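You operate a simulated robot arm through the tools that you are given. There is no shell and no other tool.

You run a simulated two-armed robot. Do the job below in one go: nothing can be reset, and whatever is moved stays where it is left.

## Task
Tip the leftover rice into the pail, cover it and scrub the bowl.
Fine: tip all the rice out of the blue soup bowl, no more than 8 ml beside, stand the bowl back and seat the pail lid. Scrub with the wet purple brush till no sauce shows and stand the brush back. Drop, tip, chip, crush or break nothing, tools too; let nothing pinch, strike or weigh on a hand or arm; leave no more than 20 ml spilt. Set down upright: brush. What is to be rubbed or washed off counts as gone when no trace of it is left.
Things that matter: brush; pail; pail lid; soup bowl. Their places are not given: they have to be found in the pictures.

The check looks at the end state, three seconds after you hand in, the way a careful person would. Anything else that was tipped, shoved, dropped, spilled or broken makes it a failure. A push-on lid holds only when it is set on centred and level and pressed home; a screw cap is set on level and turned clockwise until tight.

## Robot
Two 6-joint arms with two-finger parallel grippers on one trunk that stands fixed in place. Base frame: the origin is at the foot of the trunk, x ahead of it, y to its left, z up. Readings come in m, degrees, newtons and seconds.
The left shoulder is at [-0.053, 0.177, 0.867], the right one opposite. With the tool pointing down near the work surface each hand reaches from about 0.1 to 0.74 m from the base axis, measured 20 degrees to its own side. Payload 1.57 kg a hand.
The tool frame of a hand sits at the grasp point between the pads (the TCP): z along the fingers, y along the line on which they close. The tips reach 0.03 m beyond it. Largest opening 0.08 m; finger width 0.017, thickness 0.012; the body of the gripper, 0.04 by 0.082 m, starts 0.08 m behind the TCP.
Orientation is that of the tool frame in the base frame, as a unit quaternion [x, y, z, w]. With the fingers straight down and closing along the base's y, the tool's x points along the base's -x, its y along +y and its z along -z.

## Interface
- The arms move only by the tool drive_tool. It takes "left_series", "right_series" or both (then of equal length, played together; a hand with none holds still); each is one flat list of numbers, 7 for each row, row after row: the shift along the tool's x, y, z in m, then the turn, a rotation vector about the tool's x, y, z in degrees, then the gripper command, from -1 (shut) to 1 (fully open), values between in proportion. In form: [dx, dy, dz, ax, ay, az, fingers, dx, dy, dz, ax, ay, az, fingers, ...]. A call has 1 to 20 rows; each row is the pose to reach, as a shift and turn from the pose commanded when the call began, along the tool's axes at that moment. Rows are played at 5 a second. More than 0.05 m and 8.6 degrees between two rows, or a gripper value outside its range, and nothing of the call is played. Where a pose cannot be reached the arm comes as near as it can. A force on the tool above 40 N (or 10 N above the force at the start of the call, whichever is more), or a blocked arm, ends the call early, and 0.2 s more pass. Each finger travels about 0.072 m/s and halts on what it meets, pressing with about 43 N; the grip force reading is that of the motor and also rises with nothing between the fingers. The clock runs only during rows and for 0.2 s after the last one: add rows that repeat a pose to give the fingers time. It gives the time, the measured TCP pose, the force on the tool (base axes), the opening and the grip force at its end, in the units of the frame above (readings bear some noise), with the torque about the TCP (base axes, N m) and any sound that the robot's microphone picked up.
- Cameras (640 x 400 px; columns grow to the right, rows downward): "scene" is now at [0.0413, -0.0205, 1.6102]; the picture's right is [-0.21, -0.98, 0.00], its down [-0.57, 0.12, -0.81] and it looks along [0.79, -0.17, -0.58] (base axes); focal length 322 px, centre (320, 200). "left" rides on the left gripper at [0.072, 0.007, -0.122] in its tool frame; the picture's right is [-0.09, 1.00, 0.00], its down [-0.84, -0.08, -0.54] and it looks along [-0.54, -0.05, 0.84] (tool axes); focal length 238 px, centre (320, 200). "right" rides on the right gripper at [0.072, -0.006, -0.122] in its tool frame; the picture's right is [0.09, 1.00, 0.00], its down [-0.84, 0.08, -0.54] and it looks along [-0.54, 0.05, 0.84] (tool axes); focal length 238 px, centre (320, 200).
- get_image(camera): a new picture of that camera. It takes no simulated time.
- move_column(by): slides the trunk up (or, below 0, down) by that many m; the arms and the scene camera ride with it, the base frame stays. It gives what a move gives, with no picture.
- turn_head(pan, tilt): turns the head with the scene camera to pan (to the left, within 143 degrees either way) and tilt (down, from -29 to 69), counted from straight ahead of the robot. It gives what a move gives.
- pixel_to_xyz(camera, pixels): for up to 12 pixels [column, row] of the newest picture of that camera ("zoom" is the newest enlarged one), the place [x, y, z] in the base frame of the surface seen there, good to about 0.002 m. It takes no simulated time.
- close_up(camera, box): a new picture of the part [left, top, right, bottom] of that camera's present view, enlarged. It takes no simulated time.
- close_job(): hands the job in; it is judged then, once.

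Unless the task says otherwise, let go and move clear before handing in.

The tools are called after "Emit:" as name(argument=value, ...) on one line, values as JSON. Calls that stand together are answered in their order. drive_tool: Moves the arms, as the interface text tells. Its arguments: {"type":"object","properties":{"left_series":{"type":"array","items":{"type":"number"}},"right_series":{"type":"array","items":{"type":"number"}}},"required":[]} The other tools are called the same way: move_column (by) slides the trunk up or down; turn_head (pan, tilt) turns the head that bears the scene camera; get_image (camera) takes a picture; pixel_to_xyz (camera, pixels) gives the place of the surface under pixels of a picture; close_up (camera, box) takes an enlarged picture of a part of a camera's view; close_job () hands the job in.

At the start:

```text
time: 0.0
left_tcp_pos: [0.2775, 0.0717, 1.3875]
left_tcp_rot: [0.0, 1.0, -0.001, 0.0]
left_ft_force: [0.7, -0.1, -0.5]
left_ft_torque: [-0.01, 0.01, 0.02]
left_finger_gap: 0.08
left_finger_force: 0.0
right_tcp_pos: [0.3334, -0.2445, 1.3591]
right_tcp_rot: [-0.001, 1.0, -0.001, 0.0]
right_ft_force: [-0.2, 0.1, -0.4]
right_ft_torque: [0.02, 0.02, 0.01]
right_finger_gap: 0.08
right_finger_force: 0.0
trunk travel left (down, up): [-0.307, 0.021]
head pan, tilt: [-12.2, 35.6]
```

scene: 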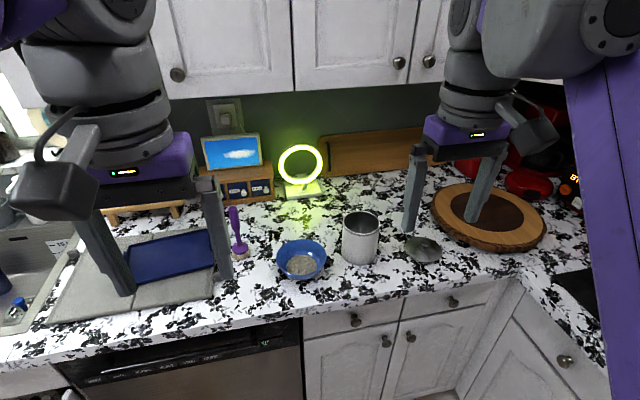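
right: 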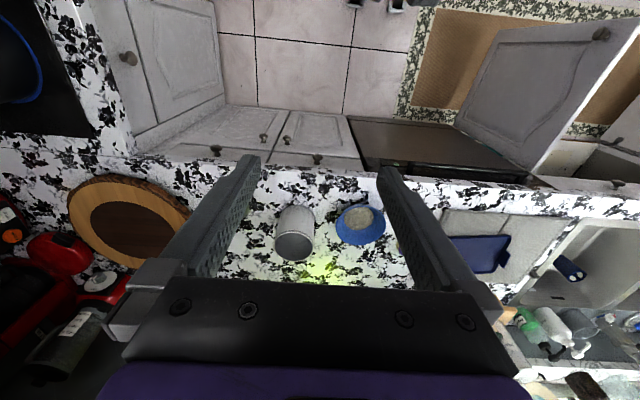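
left: 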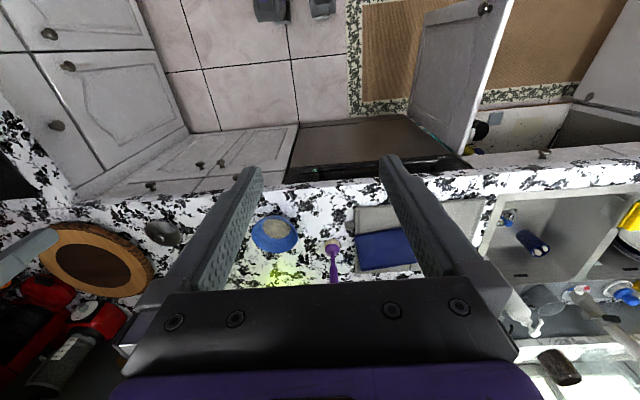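

The scene shows the blue bowl near (301,260), the pail near (360,238), a lid-like disc near (424,250) and the purple brush near (238,235). I will zoom in on these and measure them.

Emit:
close_up(camera="scene", box=[200, 180, 460, 300])

Emit:
pixel_to_xyz(camera="scene", pixels=[[301, 265], [278, 256], [324, 256], [301, 241], [300, 281], [360, 214], [342, 235], [377, 235], [360, 262], [424, 250], [238, 252], [234, 210]])

```text
2.46 times, centred on (330, 240) of scene
```

zoom: 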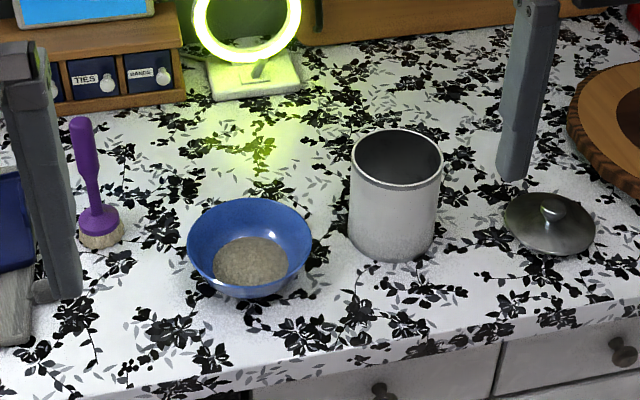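

```text
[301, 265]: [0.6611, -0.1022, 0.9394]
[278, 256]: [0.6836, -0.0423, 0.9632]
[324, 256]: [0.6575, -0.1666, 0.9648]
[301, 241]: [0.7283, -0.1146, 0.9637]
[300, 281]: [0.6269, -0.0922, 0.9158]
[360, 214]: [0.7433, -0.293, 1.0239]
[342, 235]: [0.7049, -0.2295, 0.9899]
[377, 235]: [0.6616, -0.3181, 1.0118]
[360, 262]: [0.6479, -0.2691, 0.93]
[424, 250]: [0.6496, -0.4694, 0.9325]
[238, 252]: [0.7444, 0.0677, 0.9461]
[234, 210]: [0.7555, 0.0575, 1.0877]
```

The zoom shows the rice in the blue bowl, an open pail, a metal lid with a knob lying to its right, and the brush standing on its bristles at (98,190). I'll measure rims and knobs on finer close-ups.

Emit:
close_up(camera="scene", box=[265, 225, 345, 290])

Emit:
pixel_to_xyz(camera="zoom", pixels=[[320, 100], [130, 180], [480, 180], [320, 330], [300, 250], [200, 130], [440, 130]])

Emit:
close_up(camera="scene", box=[330, 200, 450, 275])

```text
6.15 times, centred on (305, 258) of scene
```

zoom: 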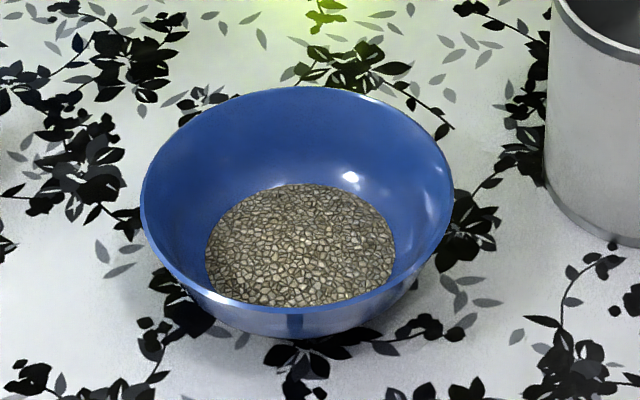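

```text
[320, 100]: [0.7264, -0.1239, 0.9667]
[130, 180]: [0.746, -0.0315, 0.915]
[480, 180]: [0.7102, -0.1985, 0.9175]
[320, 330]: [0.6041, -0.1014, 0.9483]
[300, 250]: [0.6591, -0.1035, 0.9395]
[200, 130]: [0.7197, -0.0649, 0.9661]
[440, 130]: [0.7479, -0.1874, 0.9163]
```

```text
5.33 times, centred on (390, 238) of scene
```

zoom: 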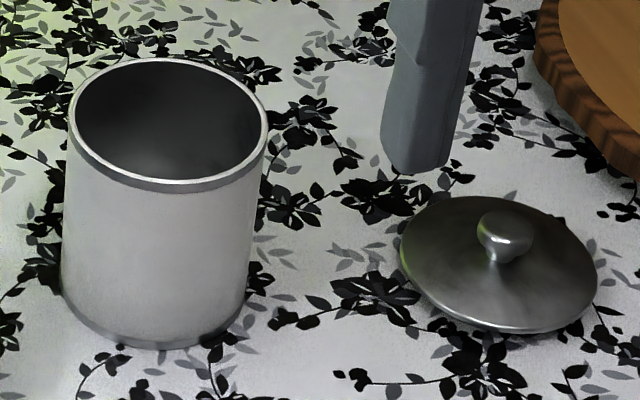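

The zoom now shows the pail rim from (70,110) to (267,115) and the lid with its knob at (506,235). I'll measure these points.

Emit:
pixel_to_xyz(camera="zoom", pixels=[[168, 61], [71, 115], [266, 120], [165, 184], [162, 340], [508, 220], [506, 250], [402, 245], [596, 280], [490, 328], [500, 200], [170, 120]])

Emit:
close_up(camera="scene", box=[210, 195, 290, 265])

```text
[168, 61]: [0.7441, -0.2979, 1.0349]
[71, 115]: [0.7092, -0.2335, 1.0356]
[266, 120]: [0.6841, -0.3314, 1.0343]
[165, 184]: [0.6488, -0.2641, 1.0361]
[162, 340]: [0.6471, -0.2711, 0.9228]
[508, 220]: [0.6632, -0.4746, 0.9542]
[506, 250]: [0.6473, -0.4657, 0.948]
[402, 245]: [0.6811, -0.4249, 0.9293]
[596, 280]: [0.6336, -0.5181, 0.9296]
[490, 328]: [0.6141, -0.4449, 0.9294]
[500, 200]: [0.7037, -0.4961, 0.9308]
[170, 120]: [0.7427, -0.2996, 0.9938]
```

```text
5.71 times, centred on (250, 230) of scene
```

zoom: 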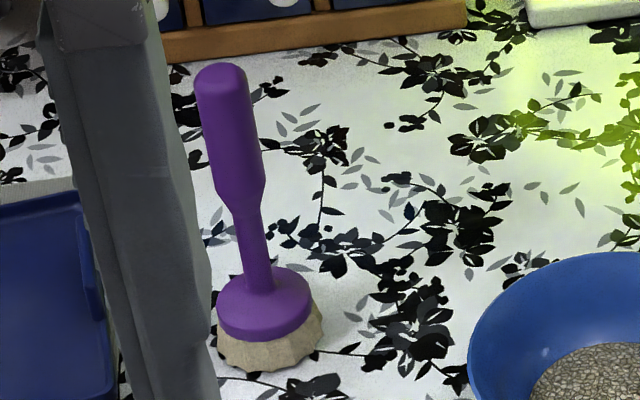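

I now have the pail rim (centre about 0.697,-0.282, z 1.036, radius 0.05) and the lid (centre about 0.658,-0.471). Next I measure the brush in this zoom: handle top at (220,75), neck at (255,230), head at (265,300).

Emit:
pixel_to_xyz(camera="zoom", pixels=[[222, 72], [200, 100], [246, 100], [230, 130], [240, 185], [255, 230], [260, 280], [220, 300], [310, 295], [262, 335], [265, 365], [295, 280]])

Emit:
get_image(camera="scene")

```text
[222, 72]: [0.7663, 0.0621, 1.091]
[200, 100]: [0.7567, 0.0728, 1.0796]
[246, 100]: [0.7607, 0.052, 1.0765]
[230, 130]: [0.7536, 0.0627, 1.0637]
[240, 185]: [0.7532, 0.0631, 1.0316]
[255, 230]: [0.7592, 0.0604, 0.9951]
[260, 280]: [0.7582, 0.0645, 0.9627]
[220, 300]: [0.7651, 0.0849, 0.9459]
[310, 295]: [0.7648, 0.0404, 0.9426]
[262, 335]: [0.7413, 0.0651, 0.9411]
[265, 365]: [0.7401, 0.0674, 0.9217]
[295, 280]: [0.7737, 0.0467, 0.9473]
```

```text
taken
```

scene: 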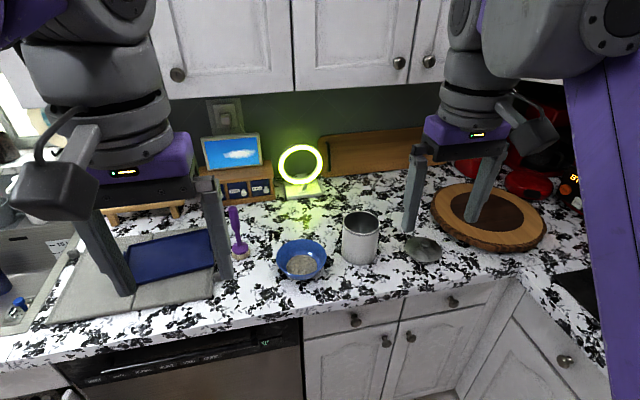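

The brush stands at about (0.763,0.063) with its handle top at z 1.09. I'll re-zoom on the bowl and sample its inner back wall to get the wall slope.

Emit:
close_up(camera="scene", box=[265, 225, 345, 290])

Emit:
pixel_to_xyz(camera="zoom", pixels=[[310, 92], [310, 110], [310, 130], [310, 150], [310, 170], [310, 188], [145, 195], [165, 205], [190, 220], [449, 195], [425, 205], [400, 225]])

Emit:
pixel_to_xyz(camera="zoom", pixels=[[180, 280], [220, 300], [260, 309], [300, 312], [340, 308], [380, 295], [420, 265], [300, 306], [300, 320], [300, 335], [240, 320], [230, 95]])

```text
6.15 times, centred on (305, 258) of scene
```

zoom: 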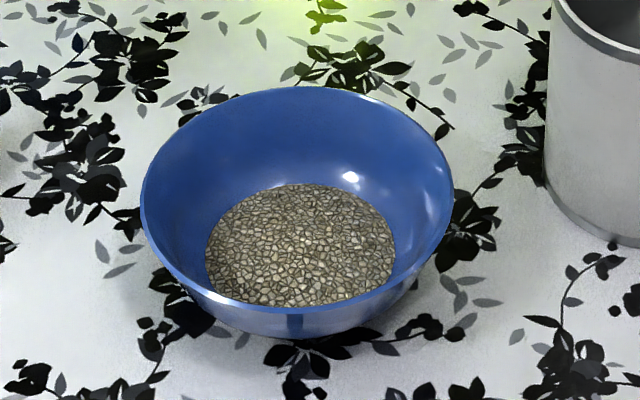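

```text
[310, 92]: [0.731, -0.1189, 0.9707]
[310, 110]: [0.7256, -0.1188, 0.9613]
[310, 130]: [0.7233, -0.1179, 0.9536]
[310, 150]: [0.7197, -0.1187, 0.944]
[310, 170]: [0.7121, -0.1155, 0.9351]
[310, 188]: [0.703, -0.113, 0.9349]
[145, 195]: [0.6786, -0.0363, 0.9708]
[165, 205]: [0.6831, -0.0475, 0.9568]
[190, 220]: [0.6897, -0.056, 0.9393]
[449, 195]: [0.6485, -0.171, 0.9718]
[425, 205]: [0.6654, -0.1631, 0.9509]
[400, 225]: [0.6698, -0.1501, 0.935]
```

```text
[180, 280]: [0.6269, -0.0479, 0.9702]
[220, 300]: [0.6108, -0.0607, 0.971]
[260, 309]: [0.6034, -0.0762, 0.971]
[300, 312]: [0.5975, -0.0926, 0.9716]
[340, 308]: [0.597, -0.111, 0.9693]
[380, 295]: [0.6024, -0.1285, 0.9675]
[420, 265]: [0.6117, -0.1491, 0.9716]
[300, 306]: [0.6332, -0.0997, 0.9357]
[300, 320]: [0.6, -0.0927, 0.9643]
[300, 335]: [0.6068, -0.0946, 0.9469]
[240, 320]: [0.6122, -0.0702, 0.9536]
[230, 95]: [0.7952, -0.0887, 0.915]
```

The bowl rim is centred near (0.6645,-0.105) at z 0.971 with radius 0.068, and its wall leans about 22° from vertical. I'll swing the right hand over the near side of the bowl, rotated 90° about its own axis, and move the left hand out of the way.

Emit:
drive_tool(right_series=[-0.018, 0.0116, 0.0133, 0, 0, 7.5, 1, -0.0361, 0.0233, 0.0265, 0, 0, 15, 1, -0.0542, 0.0349, 0.0398, 0, 0, 22.5, 1, -0.0722, 0.0465, 0.053, 0, 0, 30, 1, -0.0903, 0.0581, 0.0663, 0, 0, 37.5, 1, -0.1083, 0.0698, 0.0795, 0, 0, 45, 1, -0.1264, 0.0814, 0.0928, 0, 0, 52.5, 1, -0.1444, 0.093, 0.106, 0, 0, 60, 1, -0.1625, 0.1046, 0.1193, 0, 0, 67.5, 1, -0.1805, 0.1163, 0.1325, 0, 0, 75, 1, -0.1986, 0.1279, 0.1458, 0, 0, 82.5, 1, -0.2166, 0.1395, 0.159, 0, 0, 90, 1], left_series=[0, 0.017, 0, 0, 0, 0, 1, 0, 0.034, 0, 0, 0, 0, 1, 0, 0.051, 0, 0, 0, 0, 1, 0, 0.068, 0, 0, 0, 0, 1, 0, 0.085, 0, 0, 0, 0, 1, 0, 0.102, 0, 0, 0, 0, 1, 0, 0.119, 0, 0, 0, 0, 1, 0, 0.136, 0, 0, 0, 0, 1, 0, 0.153, 0, 0, 0, 0, 1, 0, 0.17, 0, 0, 0, 0, 1, 0, 0.187, 0, 0, 0, 0, 1, 0, 0.2, 0, 0, 0, 0, 1])

```text
time: 2.6
left_tcp_pos: [0.278, 0.2734, 1.387]
left_tcp_rot: [0.001, 1.0, -0.001, 0.0]
left_ft_force: [0.5, -0.1, 0.1]
left_ft_torque: [0.0, -0.03, -0.02]
left_finger_gap: 0.0802
left_finger_force: 0.0
right_tcp_pos: [0.5507, -0.1053, 1.1996]
right_tcp_rot: [0.709, 0.705, 0.001, -0.001]
right_ft_force: [0.5, -0.3, 0.6]
right_ft_torque: [-0.01, 0.02, 0.0]
right_finger_gap: 0.0798
right_finger_force: 0.2
trunk travel left (down, up): [-0.307, 0.021]
head pan, tilt: [-12.2, 35.6]
```

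The hand is at (0.551,-0.105,1.20) with the fingers closing along x. I'll tilt the tool 22° to match the bowl wall, then rehearse the pouring motion with an empty hand, well above the pail.

Emit:
drive_tool(right_series=[-0.025, 0.0195, 0, -5.5, 0, 0, 1, -0.05, 0.039, 0, -11, 0, 0, 1, -0.075, 0.0585, 0, -16.5, 0, 0, 1, -0.1, 0.078, 0, -22, 0, 0, 1])

```text
time: 3.6
left_tcp_pos: [0.2783, 0.2708, 1.3885]
left_tcp_rot: [0.0, 1.0, -0.001, 0.0]
left_ft_force: [0.0, 0.1, -0.5]
left_ft_torque: [0.0, -0.01, 0.01]
left_finger_gap: 0.0798
left_finger_force: 0.1
right_tcp_pos: [0.6283, -0.2067, 1.2]
right_tcp_rot: [0.694, 0.695, 0.135, 0.135]
right_ft_force: [-0.9, 0.0, 0.7]
right_ft_torque: [-0.02, -0.02, -0.02]
right_finger_gap: 0.0802
right_finger_force: 0.1
trunk travel left (down, up): [-0.307, 0.021]
head pan, tilt: [-12.2, 35.6]
```

The tool tilt took as intended. Now I rehearse the 120° pour rotation in free air, 12 cm above the height I will use.

Emit:
drive_tool(right_series=[-0.0007, 0.0036, -0.0088, 0, 7.42, 3.0, 1, -0.0026, 0.007, -0.0173, 0, 14.84, 5.99, 1, -0.0059, 0.0104, -0.0257, 0, 22.25, 8.99, 1, -0.0103, 0.0135, -0.0334, 0, 29.67, 11.99, 1, -0.0159, 0.0164, -0.0405, 0, 37.09, 14.98, 1, -0.0225, 0.0189, -0.0468, 0, 44.51, 17.98, 1, -0.03, 0.0212, -0.0523, 0, 51.92, 20.98, 1, -0.0382, 0.0229, -0.0566, 0, 59.34, 23.97, 1, -0.047, 0.0243, -0.06, 0, 66.76, 26.97, 1, -0.0562, 0.0251, -0.0621, 0, 74.18, 29.97, 1, -0.0656, 0.0255, -0.063, 0, 81.59, 32.96, 1, -0.0751, 0.0254, -0.0627, 0, 89.01, 35.96, 1, -0.0845, 0.0248, -0.0612, 0, 96.43, 38.96, 1, -0.0935, 0.0236, -0.0584, 0, 103.85, 41.96, 1, -0.102, 0.0221, -0.0546, 0, 111.26, 44.95, 1])

Emit:
get_image(camera="scene")

```text
time: 6.8
left_tcp_pos: [0.2755, 0.2711, 1.3863]
left_tcp_rot: [0.0, 1.0, -0.001, 0.0]
left_ft_force: [-0.2, -0.1, -1.0]
left_ft_torque: [-0.03, -0.03, -0.01]
left_finger_gap: 0.0802
left_finger_force: 0.0
right_tcp_pos: [0.6302, -0.308, 1.2589]
right_tcp_rot: [0.463, 0.23, 0.669, -0.535]
right_ft_force: [0.1, -0.2, -0.2]
right_ft_torque: [0.0, 0.01, 0.04]
right_finger_gap: 0.0799
right_finger_force: 0.1
trunk travel left (down, up): [-0.307, 0.021]
head pan, tilt: [-12.2, 35.6]
```

```text
taken
```

scene: 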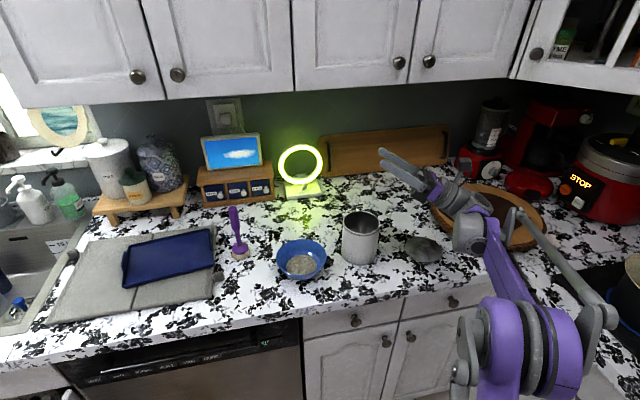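

The arm reached the full 120° pose exactly, with the forearm coming from the lower right. I'll check how low the wrist and forearm are, e.g. pixels (470,240) and (500,290), since the real pour is 12 cm lower.

Emit:
pixel_to_xyz(camera="scene", pixels=[[465, 250], [470, 235], [455, 235], [490, 260], [510, 290], [530, 240], [580, 290], [460, 350], [462, 380], [480, 330], [560, 320], [440, 195]])

Emit:
close_up(camera="scene", box=[360, 130, 640, 400])

```text
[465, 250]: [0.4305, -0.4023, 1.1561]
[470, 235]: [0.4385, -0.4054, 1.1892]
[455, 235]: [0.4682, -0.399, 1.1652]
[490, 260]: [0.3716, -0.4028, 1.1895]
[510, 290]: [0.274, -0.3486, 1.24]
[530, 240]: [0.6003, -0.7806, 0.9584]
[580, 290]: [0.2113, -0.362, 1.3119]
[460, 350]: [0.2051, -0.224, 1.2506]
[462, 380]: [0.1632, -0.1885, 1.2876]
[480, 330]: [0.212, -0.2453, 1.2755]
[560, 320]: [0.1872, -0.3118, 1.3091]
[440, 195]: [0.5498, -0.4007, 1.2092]
```

```text
1.48 times, centred on (500, 265) of scene
```

zoom: 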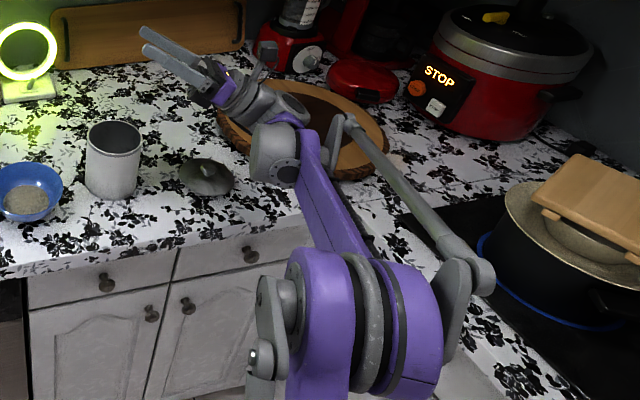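

The wrist is at z about 1.16–1.19 here, so at the real height it stays near 1.03, well clear of the counter. I'll rotate the hand back upright and move it to above the bowl's near rim.

Emit:
drive_tool(right_series=[-0.0159, -0.0063, 0.0044, 0, -7.42, -3.0, 0, -0.0319, -0.0126, 0.0088, 0, -14.84, -5.99, 0, -0.0478, -0.0189, 0.0131, 0, -22.25, -8.99, 0, -0.0638, -0.0252, 0.0175, 0, -29.67, -11.99, 0, -0.0797, -0.0315, 0.0219, 0, -37.09, -14.98, 0, -0.0957, -0.0378, 0.0263, 0, -44.51, -17.98, 0, -0.1116, -0.0441, 0.0307, 0, -51.92, -20.98, 0, -0.1276, -0.0505, 0.035, 0, -59.34, -23.97, 0, -0.1435, -0.0568, 0.0394, 0, -66.76, -26.97, 0, -0.1595, -0.0631, 0.0438, 0, -74.18, -29.97, 0, -0.1754, -0.0694, 0.0482, 0, -81.59, -32.96, 0, -0.1914, -0.0757, 0.0526, 0, -89.01, -35.96, 0, -0.2073, -0.082, 0.0569, 0, -96.43, -38.96, 0, -0.2233, -0.0883, 0.0613, 0, -103.85, -41.96, 0, -0.2392, -0.0946, 0.0657, 0, -111.26, -44.95, 0])

Emit:
get_image(camera="right")

Emit:
get_image(camera="scene")

```text
time: 10.0
left_tcp_pos: [0.2769, 0.2734, 1.3867]
left_tcp_rot: [0.0, 1.0, -0.002, 0.0]
left_ft_force: [-0.5, 0.3, -0.1]
left_ft_torque: [-0.04, -0.01, 0.0]
left_finger_gap: 0.0801
left_finger_force: 0.0
right_tcp_pos: [0.5652, -0.1043, 1.1004]
right_tcp_rot: [0.695, 0.693, 0.134, 0.137]
right_ft_force: [-0.3, -0.2, -0.1]
right_ft_torque: [0.0, -0.01, -0.03]
right_finger_gap: 0.0398
right_finger_force: 0.1
trunk travel left (down, up): [-0.307, 0.021]
head pan, tilt: [-12.2, 35.6]
```

```text
taken
```

right: 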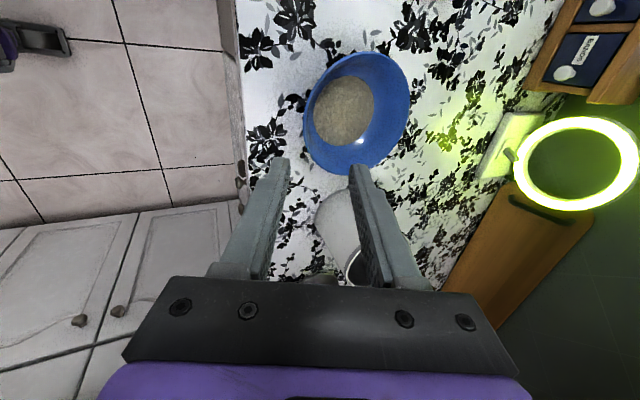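

```text
taken
```

scene: 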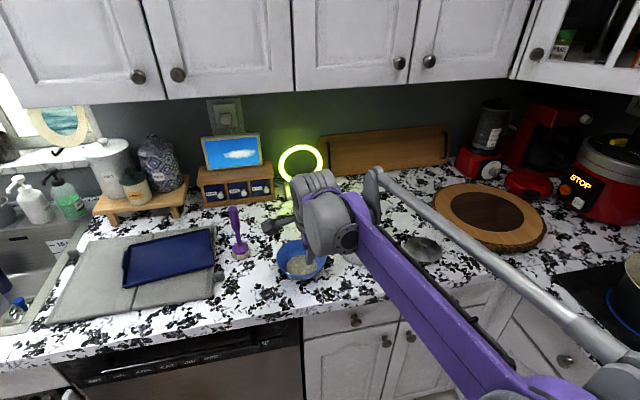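

The right camera sees the bowl with its rim at (303,113), (345,172) and (411,90). I'll measure the rim and the counter edge from this viewpoint to cross-check the grasp point.

Emit:
close_up(camera="right", box=[280, 35, 430, 185])

```text
2.67 times, centred on (355, 110) of right
```

zoom: 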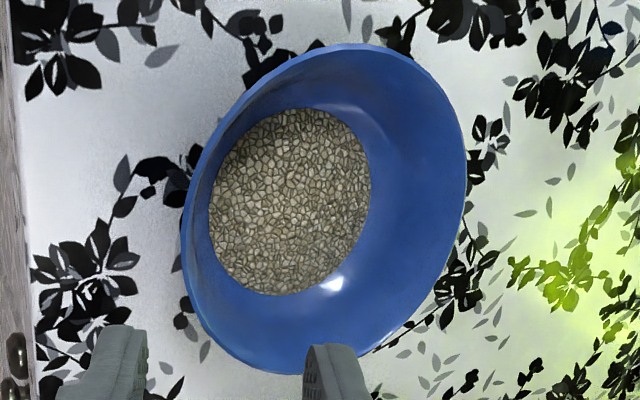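

Emit:
pixel_to_xyz(camera="zoom", pixels=[[184, 230], [190, 190], [205, 150], [260, 78], [340, 47], [420, 70], [464, 150], [455, 240], [400, 325], [270, 369], [210, 320], [188, 280]])

Emit:
pixel_to_xyz(camera="zoom", pixels=[[191, 250], [200, 250], [212, 250], [290, 200], [220, 200], [360, 200], [400, 200], [430, 200], [455, 200], [300, 115], [300, 290], [60, 150]])

```text
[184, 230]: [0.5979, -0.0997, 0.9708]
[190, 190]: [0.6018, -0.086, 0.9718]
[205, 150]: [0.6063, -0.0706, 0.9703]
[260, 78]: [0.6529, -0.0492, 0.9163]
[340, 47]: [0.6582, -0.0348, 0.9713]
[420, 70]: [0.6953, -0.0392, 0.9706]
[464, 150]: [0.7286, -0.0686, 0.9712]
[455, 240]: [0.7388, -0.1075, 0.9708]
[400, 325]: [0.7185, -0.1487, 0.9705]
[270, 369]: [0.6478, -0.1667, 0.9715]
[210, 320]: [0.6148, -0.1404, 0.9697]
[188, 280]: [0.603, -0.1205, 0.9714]
```

```text
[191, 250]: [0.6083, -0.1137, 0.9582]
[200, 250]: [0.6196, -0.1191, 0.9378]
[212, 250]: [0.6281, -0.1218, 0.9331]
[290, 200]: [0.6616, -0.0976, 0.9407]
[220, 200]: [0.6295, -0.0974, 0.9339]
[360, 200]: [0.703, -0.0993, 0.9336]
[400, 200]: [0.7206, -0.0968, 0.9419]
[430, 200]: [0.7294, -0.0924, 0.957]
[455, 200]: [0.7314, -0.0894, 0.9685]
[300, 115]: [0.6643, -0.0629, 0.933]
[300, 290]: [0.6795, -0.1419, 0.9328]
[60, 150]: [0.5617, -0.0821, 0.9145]
```

Both cameras agree: rim centre about (0.666,-0.103), radius 0.068, near rim edge at x≈0.598. I'll line up and lower the open fingers to about 4 cm short of the grasp, then check.

Emit:
drive_tool(right_series=[0.001, -0.009, 0.02, 0, 0, 0, 0, 0.001, -0.0178, 0.045, 0, 0, 0, 0, 0.001, -0.0178, 0.07, 0, 0, 0, 0, 0.001, -0.0178, 0.092, 0, 0, 0, 0])

Emit:
get_image(camera="right")

Emit:
close_up(camera="scene", box=[250, 180, 380, 290])

```text
time: 11.0
left_tcp_pos: [0.2775, 0.2716, 1.3864]
left_tcp_rot: [0.0, 1.0, -0.001, -0.001]
left_ft_force: [0.5, 0.8, 0.6]
left_ft_torque: [0.01, -0.02, -0.02]
left_finger_gap: 0.0799
left_finger_force: 0.0
right_tcp_pos: [0.5853, -0.1028, 1.0075]
right_tcp_rot: [0.694, 0.695, 0.135, 0.134]
right_ft_force: [-1.0, 0.2, 0.3]
right_ft_torque: [0.03, 0.04, -0.03]
right_finger_gap: 0.0401
right_finger_force: 0.1
trunk travel left (down, up): [-0.307, 0.021]
head pan, tilt: [-12.2, 35.6]
```

```text
taken
```

right: 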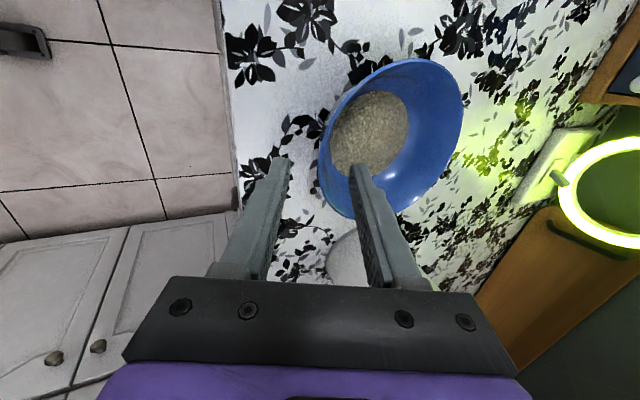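

```text
3.64 times, centred on (315, 235) of scene
```

zoom: 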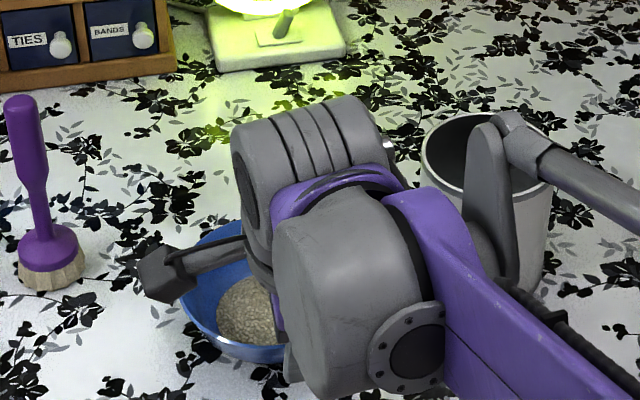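

The fingers straddle the rim, with the bowl wall between them at (322,160) in the right view. The forearm appears near the pail at (500,200) in the zoom, so I'll check its height before lowering further.

Emit:
pixel_to_xyz(camera="zoom", pixels=[[510, 150], [520, 280], [490, 230], [540, 310], [600, 370], [590, 190], [450, 240], [420, 350], [505, 130], [300, 370], [160, 290], [550, 240]])

```text
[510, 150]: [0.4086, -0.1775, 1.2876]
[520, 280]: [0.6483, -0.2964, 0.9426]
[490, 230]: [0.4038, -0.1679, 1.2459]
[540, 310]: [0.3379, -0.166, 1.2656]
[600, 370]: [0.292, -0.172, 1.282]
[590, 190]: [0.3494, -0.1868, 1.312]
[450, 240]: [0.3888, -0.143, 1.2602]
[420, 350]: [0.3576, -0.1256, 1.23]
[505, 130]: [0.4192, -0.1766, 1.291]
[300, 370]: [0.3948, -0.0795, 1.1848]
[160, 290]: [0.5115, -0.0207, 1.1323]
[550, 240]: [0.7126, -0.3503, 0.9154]
```

The forearm is at x≈0.4, z>1.2, far from the pail. I'll finish the descent along the tool axis (4 cm).

Emit:
drive_tool(right_series=[0, 0, 0.01, 0, 0, 0, 0, 0, 0, 0.02, 0, 0, 0, 0, 0, 0, 0.03, 0, 0, 0, 0, 0, 0, 0.04, 0, 0, 0, 0])

Emit:
get_image(camera="right")

```text
time: 12.0
left_tcp_pos: [0.2774, 0.2712, 1.3864]
left_tcp_rot: [0.001, 1.0, -0.002, 0.0]
left_ft_force: [-0.2, -0.2, -0.1]
left_ft_torque: [0.02, 0.04, 0.0]
left_finger_gap: 0.0799
left_finger_force: 0.1
right_tcp_pos: [0.6002, -0.1043, 0.9706]
right_tcp_rot: [0.694, 0.695, 0.135, 0.135]
right_ft_force: [0.5, -0.7, -0.1]
right_ft_torque: [0.04, 0.01, -0.01]
right_finger_gap: 0.0402
right_finger_force: 0.0
trunk travel left (down, up): [-0.307, 0.021]
head pan, tilt: [-12.2, 35.6]
```

```text
taken
```

right: 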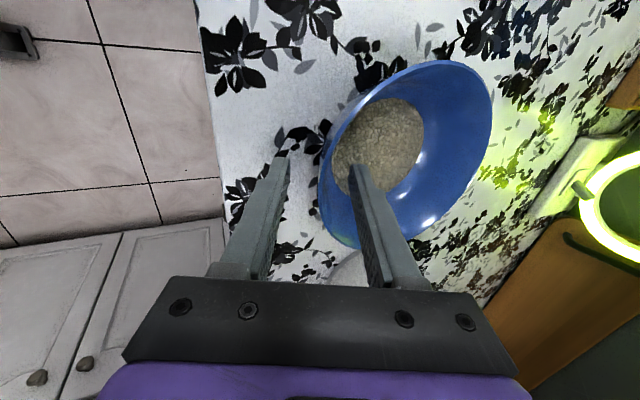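

The wall is centred between the fingers at (321,190) and nothing touches yet. I'll close the gripper on the rim.

Emit:
drive_tool(right_series=[0, 0, 0, 0, 0, 0, -0.5, 0, 0, 0, 0, 0, 0, -0.8, 0, 0, 0, 0, 0, 0, -1, 0, 0, 0, 0, 0, 0, -1, 0, 0, 0, 0, 0, 0, -1])

Emit:
get_image(camera="right")

Emit:
close_up(camera="scene", box=[250, 200, 360, 290])

```text
time: 13.2
left_tcp_pos: [0.2764, 0.2728, 1.387]
left_tcp_rot: [0.001, 1.0, 0.0, -0.001]
left_ft_force: [-0.3, 0.4, 0.3]
left_ft_torque: [-0.02, -0.02, -0.02]
left_finger_gap: 0.0798
left_finger_force: 0.0
right_tcp_pos: [0.5993, -0.1031, 0.9712]
right_tcp_rot: [0.694, 0.694, 0.135, 0.135]
right_ft_force: [4.5, 2.5, 12.0]
right_ft_torque: [-0.32, -1.13, 0.27]
right_finger_gap: 0.0113
right_finger_force: 28.9
trunk travel left (down, up): [-0.307, 0.021]
head pan, tilt: [-12.2, 35.6]
```

```text
taken
```

right: 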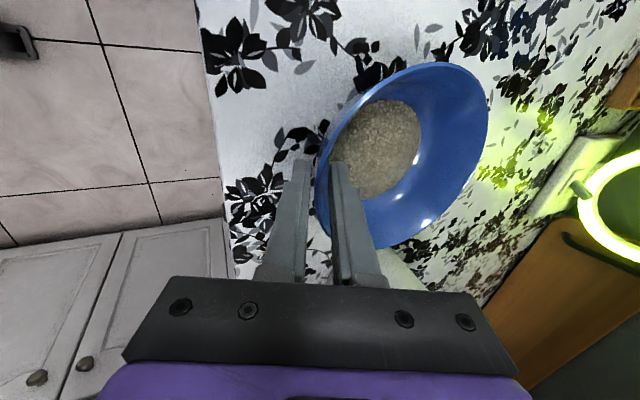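

```text
4.44 times, centred on (305, 245) of scene
```

zoom: 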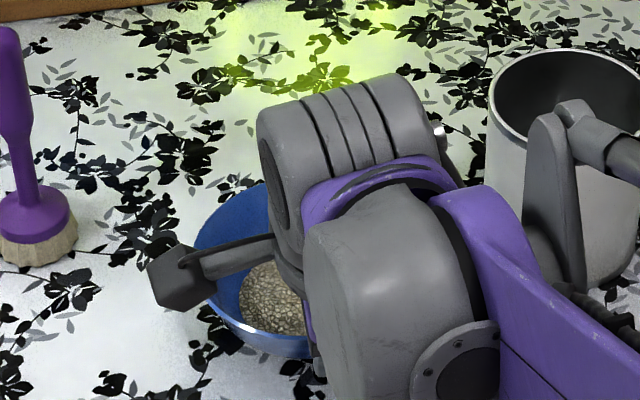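

The gap stopped at 11 mm with a -1.1 N·m torque, so the pads don't match the wall: the wall leans more than 22°, and lifting like this would twist the bowl. I'll open again and look before tilting the tool further.

Emit:
drive_tool(right_series=[0, 0, 0, 0, 0, 0, -0.4, 0, 0, 0, 0, 0, 0, 0, 0, 0, 0, 0, 0, 0, 0])

Emit:
close_up(camera="right", box=[270, 40, 510, 260])

```text
time: 14.0
left_tcp_pos: [0.2768, 0.2728, 1.3866]
left_tcp_rot: [0.0, 1.0, -0.002, 0.001]
left_ft_force: [0.3, 0.1, 0.4]
left_ft_torque: [0.02, -0.03, 0.02]
left_finger_gap: 0.08
left_finger_force: 0.1
right_tcp_pos: [0.5988, -0.1036, 0.9709]
right_tcp_rot: [0.694, 0.694, 0.134, 0.135]
right_ft_force: [0.4, 1.1, 1.1]
right_ft_torque: [0.02, -0.03, -0.01]
right_finger_gap: 0.04
right_finger_force: 0.1
trunk travel left (down, up): [-0.307, 0.021]
head pan, tilt: [-12.2, 35.6]
```

```text
1.82 times, centred on (390, 150) of right
```

zoom: 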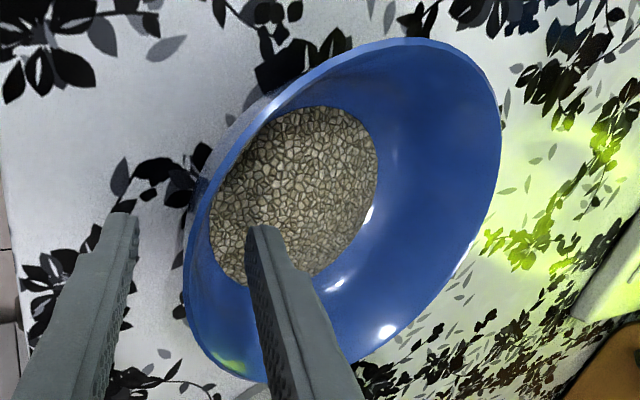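

Emit:
pixel_to_xyz(camera="zoom", pixels=[[187, 260], [195, 210], [230, 150], [290, 90], [380, 44], [450, 50], [495, 110], [490, 200], [450, 280], [400, 335], [230, 375], [195, 320]])

Emit:
pixel_to_xyz(camera="zoom", pixels=[[400, 170], [420, 180], [440, 190], [460, 200], [475, 205], [485, 210], [385, 165], [300, 140], [230, 230], [192, 260], [198, 262], [205, 265]])

```text
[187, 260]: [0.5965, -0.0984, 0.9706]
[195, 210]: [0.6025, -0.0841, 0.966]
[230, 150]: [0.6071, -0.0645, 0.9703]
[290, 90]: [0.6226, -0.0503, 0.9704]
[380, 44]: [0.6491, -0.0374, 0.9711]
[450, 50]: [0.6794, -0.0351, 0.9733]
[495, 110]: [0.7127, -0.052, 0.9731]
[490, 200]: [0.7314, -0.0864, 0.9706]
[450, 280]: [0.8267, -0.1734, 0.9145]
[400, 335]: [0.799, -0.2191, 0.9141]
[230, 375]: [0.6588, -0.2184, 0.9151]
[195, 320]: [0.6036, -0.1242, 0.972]
```

```text
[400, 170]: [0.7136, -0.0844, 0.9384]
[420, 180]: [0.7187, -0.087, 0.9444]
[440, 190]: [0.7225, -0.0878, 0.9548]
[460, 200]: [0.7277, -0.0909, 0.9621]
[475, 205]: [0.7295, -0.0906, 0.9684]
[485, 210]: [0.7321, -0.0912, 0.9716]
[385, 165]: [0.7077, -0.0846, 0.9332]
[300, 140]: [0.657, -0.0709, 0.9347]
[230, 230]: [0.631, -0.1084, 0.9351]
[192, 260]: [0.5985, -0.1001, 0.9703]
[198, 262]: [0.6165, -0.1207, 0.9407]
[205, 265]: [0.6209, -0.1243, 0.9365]
```

The bowl sits flat and unmoved (rim z 0.970–0.973 all round). I'll tilt the tool another 10° so the pads lie along the wall, then close again in steps.

Emit:
drive_tool(right_series=[0, 0, 0, -5, 0, 0, 0, 0, 0, 0, -10, 0, 0, 0, 0, 0, 0, -10, 0, 0, -0.4, 0, 0, 0, -10, 0, 0, -0.7, 0, 0, 0, -10, 0, 0, -0.85, 0, 0, 0, -10, 0, 0, -0.85])

Emit:
close_up(camera="right", box=[270, 40, 510, 260])

```text
time: 15.4
left_tcp_pos: [0.2768, 0.2711, 1.3876]
left_tcp_rot: [0.0, 1.0, -0.001, 0.0]
left_ft_force: [0.6, -0.8, -1.1]
left_ft_torque: [-0.01, 0.01, -0.02]
left_finger_gap: 0.0798
left_finger_force: 0.1
right_tcp_pos: [0.5989, -0.1032, 0.9709]
right_tcp_rot: [0.68, 0.68, 0.196, 0.195]
right_ft_force: [-0.7, -0.9, -1.5]
right_ft_torque: [0.01, 0.13, -0.03]
right_finger_gap: 0.0067
right_finger_force: 15.7
trunk travel left (down, up): [-0.307, 0.021]
head pan, tilt: [-12.2, 35.6]
```

```text
1.82 times, centred on (390, 150) of right
```

zoom: 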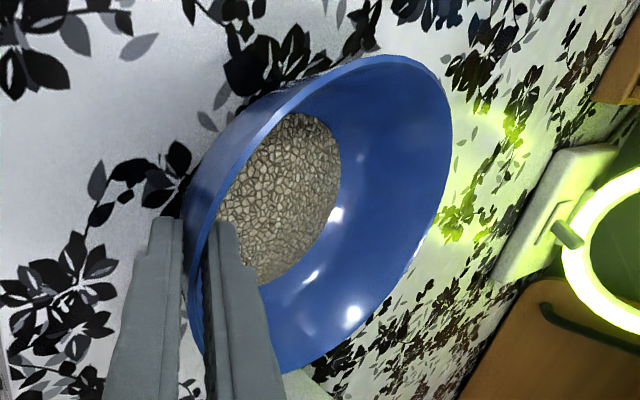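

Now the gap is 6.7 mm and the torque is nearly zero (0.13 N·m): the pads lie along the wall. I'll close fully and check.

Emit:
drive_tool(right_series=[0, 0, 0, 0, 0, 0, -0.95, 0, 0, 0, 0, 0, 0, -1, 0, 0, 0, 0, 0, 0, -1])

Emit:
get_image(camera="right")

```text
time: 16.2
left_tcp_pos: [0.2772, 0.2718, 1.3855]
left_tcp_rot: [0.0, 1.0, -0.001, -0.001]
left_ft_force: [-0.2, 0.4, 0.2]
left_ft_torque: [-0.01, -0.03, 0.02]
left_finger_gap: 0.0802
left_finger_force: 0.0
right_tcp_pos: [0.5986, -0.104, 0.9711]
right_tcp_rot: [0.68, 0.68, 0.195, 0.195]
right_ft_force: [0.7, 0.3, 0.0]
right_ft_torque: [-0.02, 0.16, -0.01]
right_finger_gap: 0.0064
right_finger_force: 25.8
trunk travel left (down, up): [-0.307, 0.021]
head pan, tilt: [-12.2, 35.6]
```

```text
taken
```

right: 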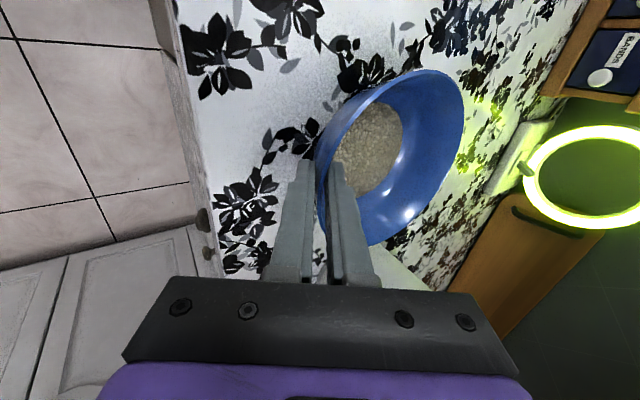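

Grip is firm: 6.4 mm gap, 26 N, almost no torque. I'll lift 3 cm straight up, slowly, and check that the bowl hangs level.

Emit:
drive_tool(right_series=[0, 0.0026, -0.0042, 0, 0, 0, -1, 0, 0.0053, -0.0085, 0, 0, 0, -1, 0, 0.0106, -0.017, 0, 0, 0, -1, 0, 0.0159, -0.0254, 0, 0, 0, -1, 0, 0.0159, -0.0254, 0, 0, 0, -1])

Emit:
close_up(camera="scene", box=[250, 200, 360, 290])

Emit:
close_up(camera="right", box=[270, 40, 510, 260])

```text
time: 17.4
left_tcp_pos: [0.2768, 0.2717, 1.3868]
left_tcp_rot: [0.0, 1.0, -0.001, 0.0]
left_ft_force: [-0.1, 0.5, 0.1]
left_ft_torque: [0.03, -0.01, 0.0]
left_finger_gap: 0.0801
left_finger_force: 0.0
right_tcp_pos: [0.5988, -0.1031, 1.0005]
right_tcp_rot: [0.68, 0.68, 0.195, 0.195]
right_ft_force: [-0.4, 0.1, -1.6]
right_ft_torque: [-0.02, 0.18, 0.01]
right_finger_gap: 0.0063
right_finger_force: 25.4
trunk travel left (down, up): [-0.307, 0.021]
head pan, tilt: [-12.2, 35.6]
```

```text
4.44 times, centred on (305, 245) of scene
```

zoom: 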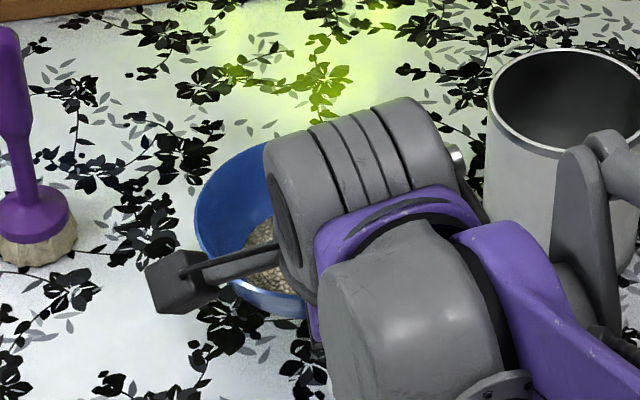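

```text
1.82 times, centred on (390, 150) of right
```

zoom: 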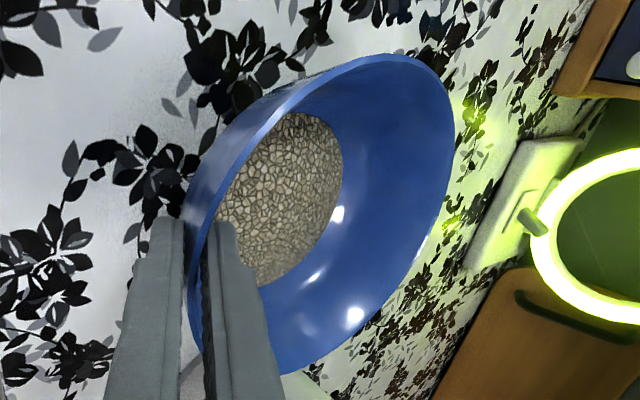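

The bowl came up level with only about 1.8 N of load and the rice is undisturbed. I'll raise it to rim height 1.10 and carry it beside the pail, with its right lip over the pail mouth.

Emit:
drive_tool(right_series=[0, 0.0106, -0.017, 0, 0, 0, -1, 0, 0.0212, -0.0339, 0, 0, 0, -1, -0.01, 0.0318, -0.0509, 0, 0, 0, -1, -0.025, 0.0466, -0.0652, 0, 0, 0, -1, -0.04, 0.0588, -0.0753, 0, 0, 0, -1, -0.055, 0.0666, -0.0763, 0, 0, 0, -1, -0.07, 0.0717, -0.0731, 0, 0, 0, -1, -0.085, 0.0767, -0.07, 0, 0, 0, -1, -0.098, 0.0793, -0.0684, 0, 0, 0, -1, -0.098, 0.0793, -0.0684, 0, 0, 0, -1])

Emit:
get_image(camera="right")

Emit:
close_up(camera="scene", box=[250, 160, 450, 290])

```text
time: 19.6
left_tcp_pos: [0.2774, 0.2728, 1.3872]
left_tcp_rot: [0.0, 1.0, -0.001, -0.001]
left_ft_force: [0.2, 0.0, -0.6]
left_ft_torque: [-0.02, 0.0, 0.0]
left_finger_gap: 0.0801
left_finger_force: 0.1
right_tcp_pos: [0.6284, -0.2022, 1.1013]
right_tcp_rot: [0.68, 0.679, 0.196, 0.194]
right_ft_force: [-0.6, 1.1, -2.4]
right_ft_torque: [-0.03, 0.11, 0.01]
right_finger_gap: 0.0065
right_finger_force: 26.2
trunk travel left (down, up): [-0.307, 0.021]
head pan, tilt: [-12.2, 35.6]
```

```text
taken
```

right: 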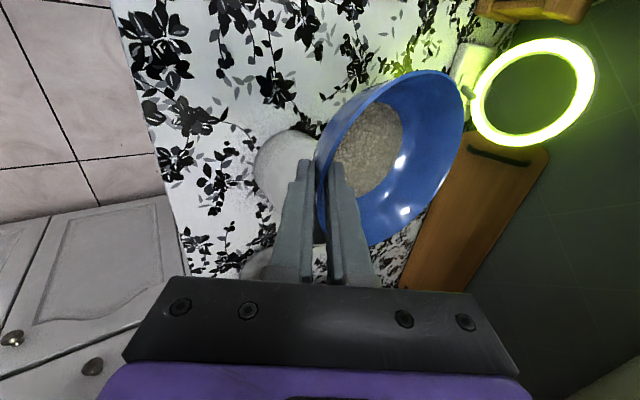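

```text
3.08 times, centred on (350, 225) of scene
```

zoom: 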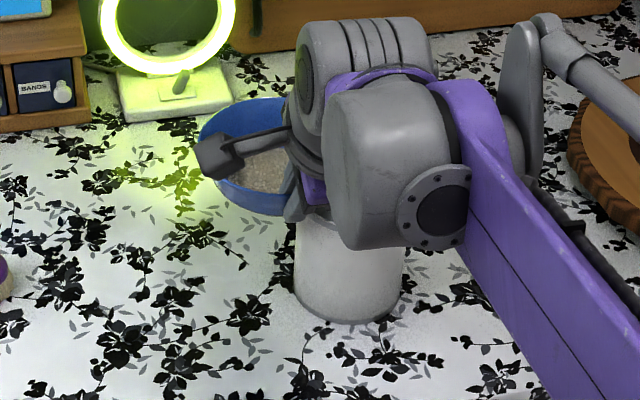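

The bowl is at its start-of-pour spot and the pail's mouth lies under its right lip. I'll tilt slowly to 40° about the lip and look.

Emit:
drive_tool(right_series=[-0.0002, 0.0017, -0.0027, 0, 3.39, 2.12, -1, -0.0007, 0.0033, -0.0053, 0, 6.78, 4.24, -1, -0.0015, 0.005, -0.008, 0, 10.18, 6.36, -1, -0.0027, 0.0066, -0.0106, 0, 13.57, 8.48, -1, -0.0041, 0.0082, -0.0131, 0, 16.96, 10.6, -1, -0.0059, 0.0097, -0.0155, 0, 20.35, 12.72, -1, -0.008, 0.0111, -0.0178, 0, 23.74, 14.84, -1, -0.0104, 0.0125, -0.0199, 0, 27.14, 16.96, -1, -0.0131, 0.0137, -0.022, 0, 30.53, 19.08, -1, -0.016, 0.0148, -0.0237, 0, 33.92, 21.2, -1])

Emit:
get_image(camera="right")

Emit:
close_up(camera="scene", box=[250, 160, 450, 290])

```text
time: 21.8
left_tcp_pos: [0.2777, 0.2717, 1.3874]
left_tcp_rot: [0.0, 1.0, 0.0, 0.0]
left_ft_force: [-0.4, 0.3, 0.3]
left_ft_torque: [0.0, -0.03, -0.01]
left_finger_gap: 0.0802
left_finger_force: 0.1
right_tcp_pos: [0.6296, -0.2171, 1.129]
right_tcp_rot: [0.705, 0.572, 0.416, -0.049]
right_ft_force: [0.4, -0.7, -2.1]
right_ft_torque: [0.0, 0.17, 0.04]
right_finger_gap: 0.0066
right_finger_force: 25.7
trunk travel left (down, up): [-0.307, 0.021]
head pan, tilt: [-12.2, 35.6]
```

```text
taken
```

right: 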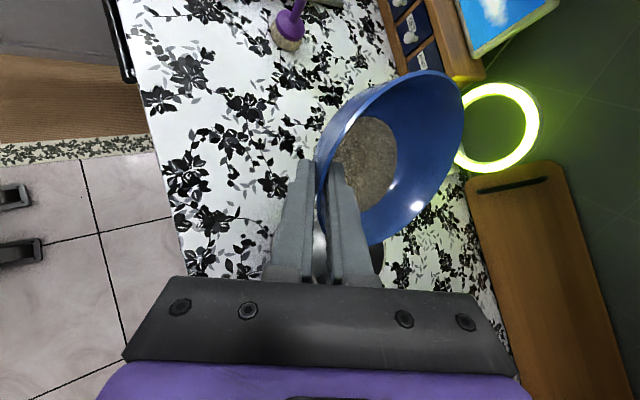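

```text
3.08 times, centred on (350, 225) of scene
```

zoom: 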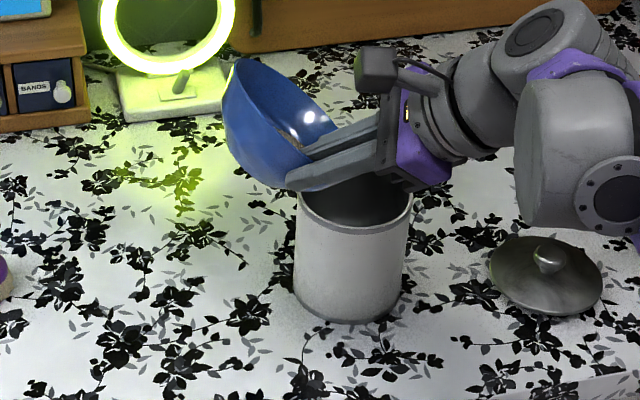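

At 40° the rice has not yet moved and the lip sits over the pail mouth at (320,180) in the zoom. I'll continue slowly to 72°.

Emit:
drive_tool(right_series=[-0.0012, 0.0019, -0.003, 0, 3.39, 2.12, -1, -0.0027, 0.0037, -0.006, 0, 6.78, 4.24, -1, -0.0046, 0.0056, -0.0089, 0, 10.18, 6.36, -1, -0.0068, 0.0074, -0.0119, 0, 13.57, 8.48, -1, -0.0092, 0.0092, -0.0146, 0, 16.96, 10.6, -1, -0.0121, 0.0108, -0.0173, 0, 20.35, 12.72, -1, -0.0144, 0.013, -0.0208, 0, 23.74, 14.84, -1, -0.0169, 0.0152, -0.0243, 0, 27.14, 16.96, -1])

Emit:
get_image(camera="right")

Emit:
close_up(camera="scene", box=[250, 160, 450, 290])

```text
time: 23.6
left_tcp_pos: [0.277, 0.2715, 1.3862]
left_tcp_rot: [0.0, 1.0, -0.001, 0.001]
left_ft_force: [0.6, -0.1, 0.7]
left_ft_torque: [0.03, -0.01, 0.01]
left_finger_gap: 0.0802
left_finger_force: 0.1
right_tcp_pos: [0.6315, -0.2485, 1.1396]
right_tcp_rot: [0.665, 0.434, 0.558, -0.242]
right_ft_force: [-0.1, -0.3, -1.3]
right_ft_torque: [-0.08, 0.13, -0.03]
right_finger_gap: 0.0065
right_finger_force: 26.1
trunk travel left (down, up): [-0.307, 0.021]
head pan, tilt: [-12.2, 35.6]
```

```text
taken
```

right: 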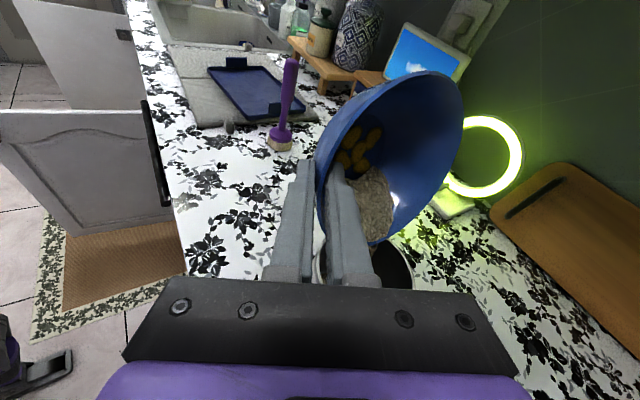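

```text
3.08 times, centred on (350, 225) of scene
```

zoom: 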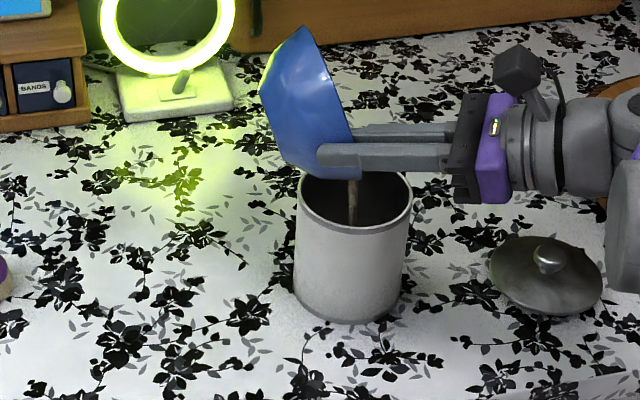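

Rice is streaming into the middle of the pail at (353,200) in the zoom, and brown sauce spots now show in the bowl. I'll hold a second, then go on gently to 90°.

Emit:
drive_tool(right_series=[0, 0, 0, 0, 0, 0, -1, 0, 0, 0, 0, 0, 0, -1, 0, 0, 0, 0, 0, 0, -1, 0, 0, 0, 0, 0, 0, -1, 0, 0, 0, 0, 0, 0, -1, -0.0003, 0.0038, -0.0061, 0, 5.09, 3.18, -1, -0.0003, 0.0038, -0.0061, 0, 5.09, 3.18, -1, -0.0015, 0.0076, -0.0121, 0, 10.18, 6.36, -1, -0.0015, 0.0076, -0.0121, 0, 10.18, 6.36, -1, -0.0033, 0.0113, -0.018, 0, 15.26, 9.54, -1, -0.0033, 0.0113, -0.018, 0, 15.26, 9.54, -1])

Emit:
get_image(camera="right")

Emit:
close_up(camera="scene", box=[250, 160, 450, 290])

```text
time: 26.0
left_tcp_pos: [0.2767, 0.2728, 1.3872]
left_tcp_rot: [-0.001, 1.0, -0.001, 0.001]
left_ft_force: [-0.3, 0.5, 0.4]
left_ft_torque: [-0.01, 0.01, 0.01]
left_finger_gap: 0.0799
left_finger_force: 0.0
right_tcp_pos: [0.6296, -0.2703, 1.1439]
right_tcp_rot: [0.618, 0.343, 0.619, -0.343]
right_ft_force: [0.9, 0.4, -2.3]
right_ft_torque: [-0.08, 0.15, 0.0]
right_finger_gap: 0.007
right_finger_force: 25.7
trunk travel left (down, up): [-0.307, 0.021]
head pan, tilt: [-12.2, 35.6]
```

```text
taken
```

right: 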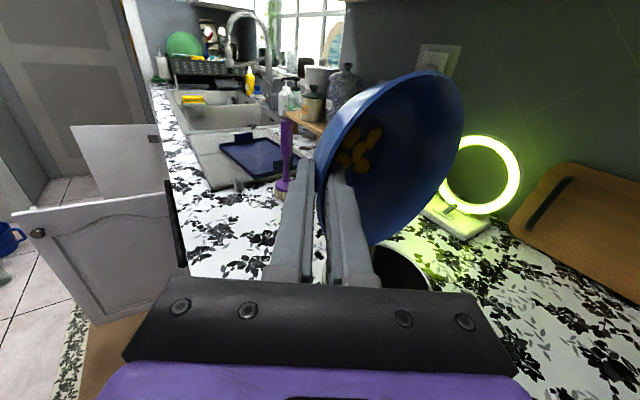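

```text
3.08 times, centred on (350, 225) of scene
```

zoom: 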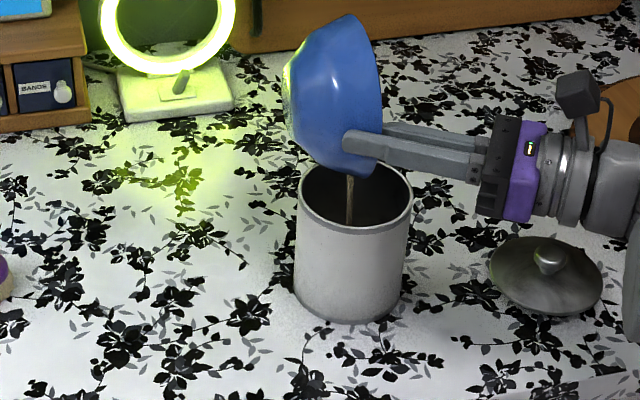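

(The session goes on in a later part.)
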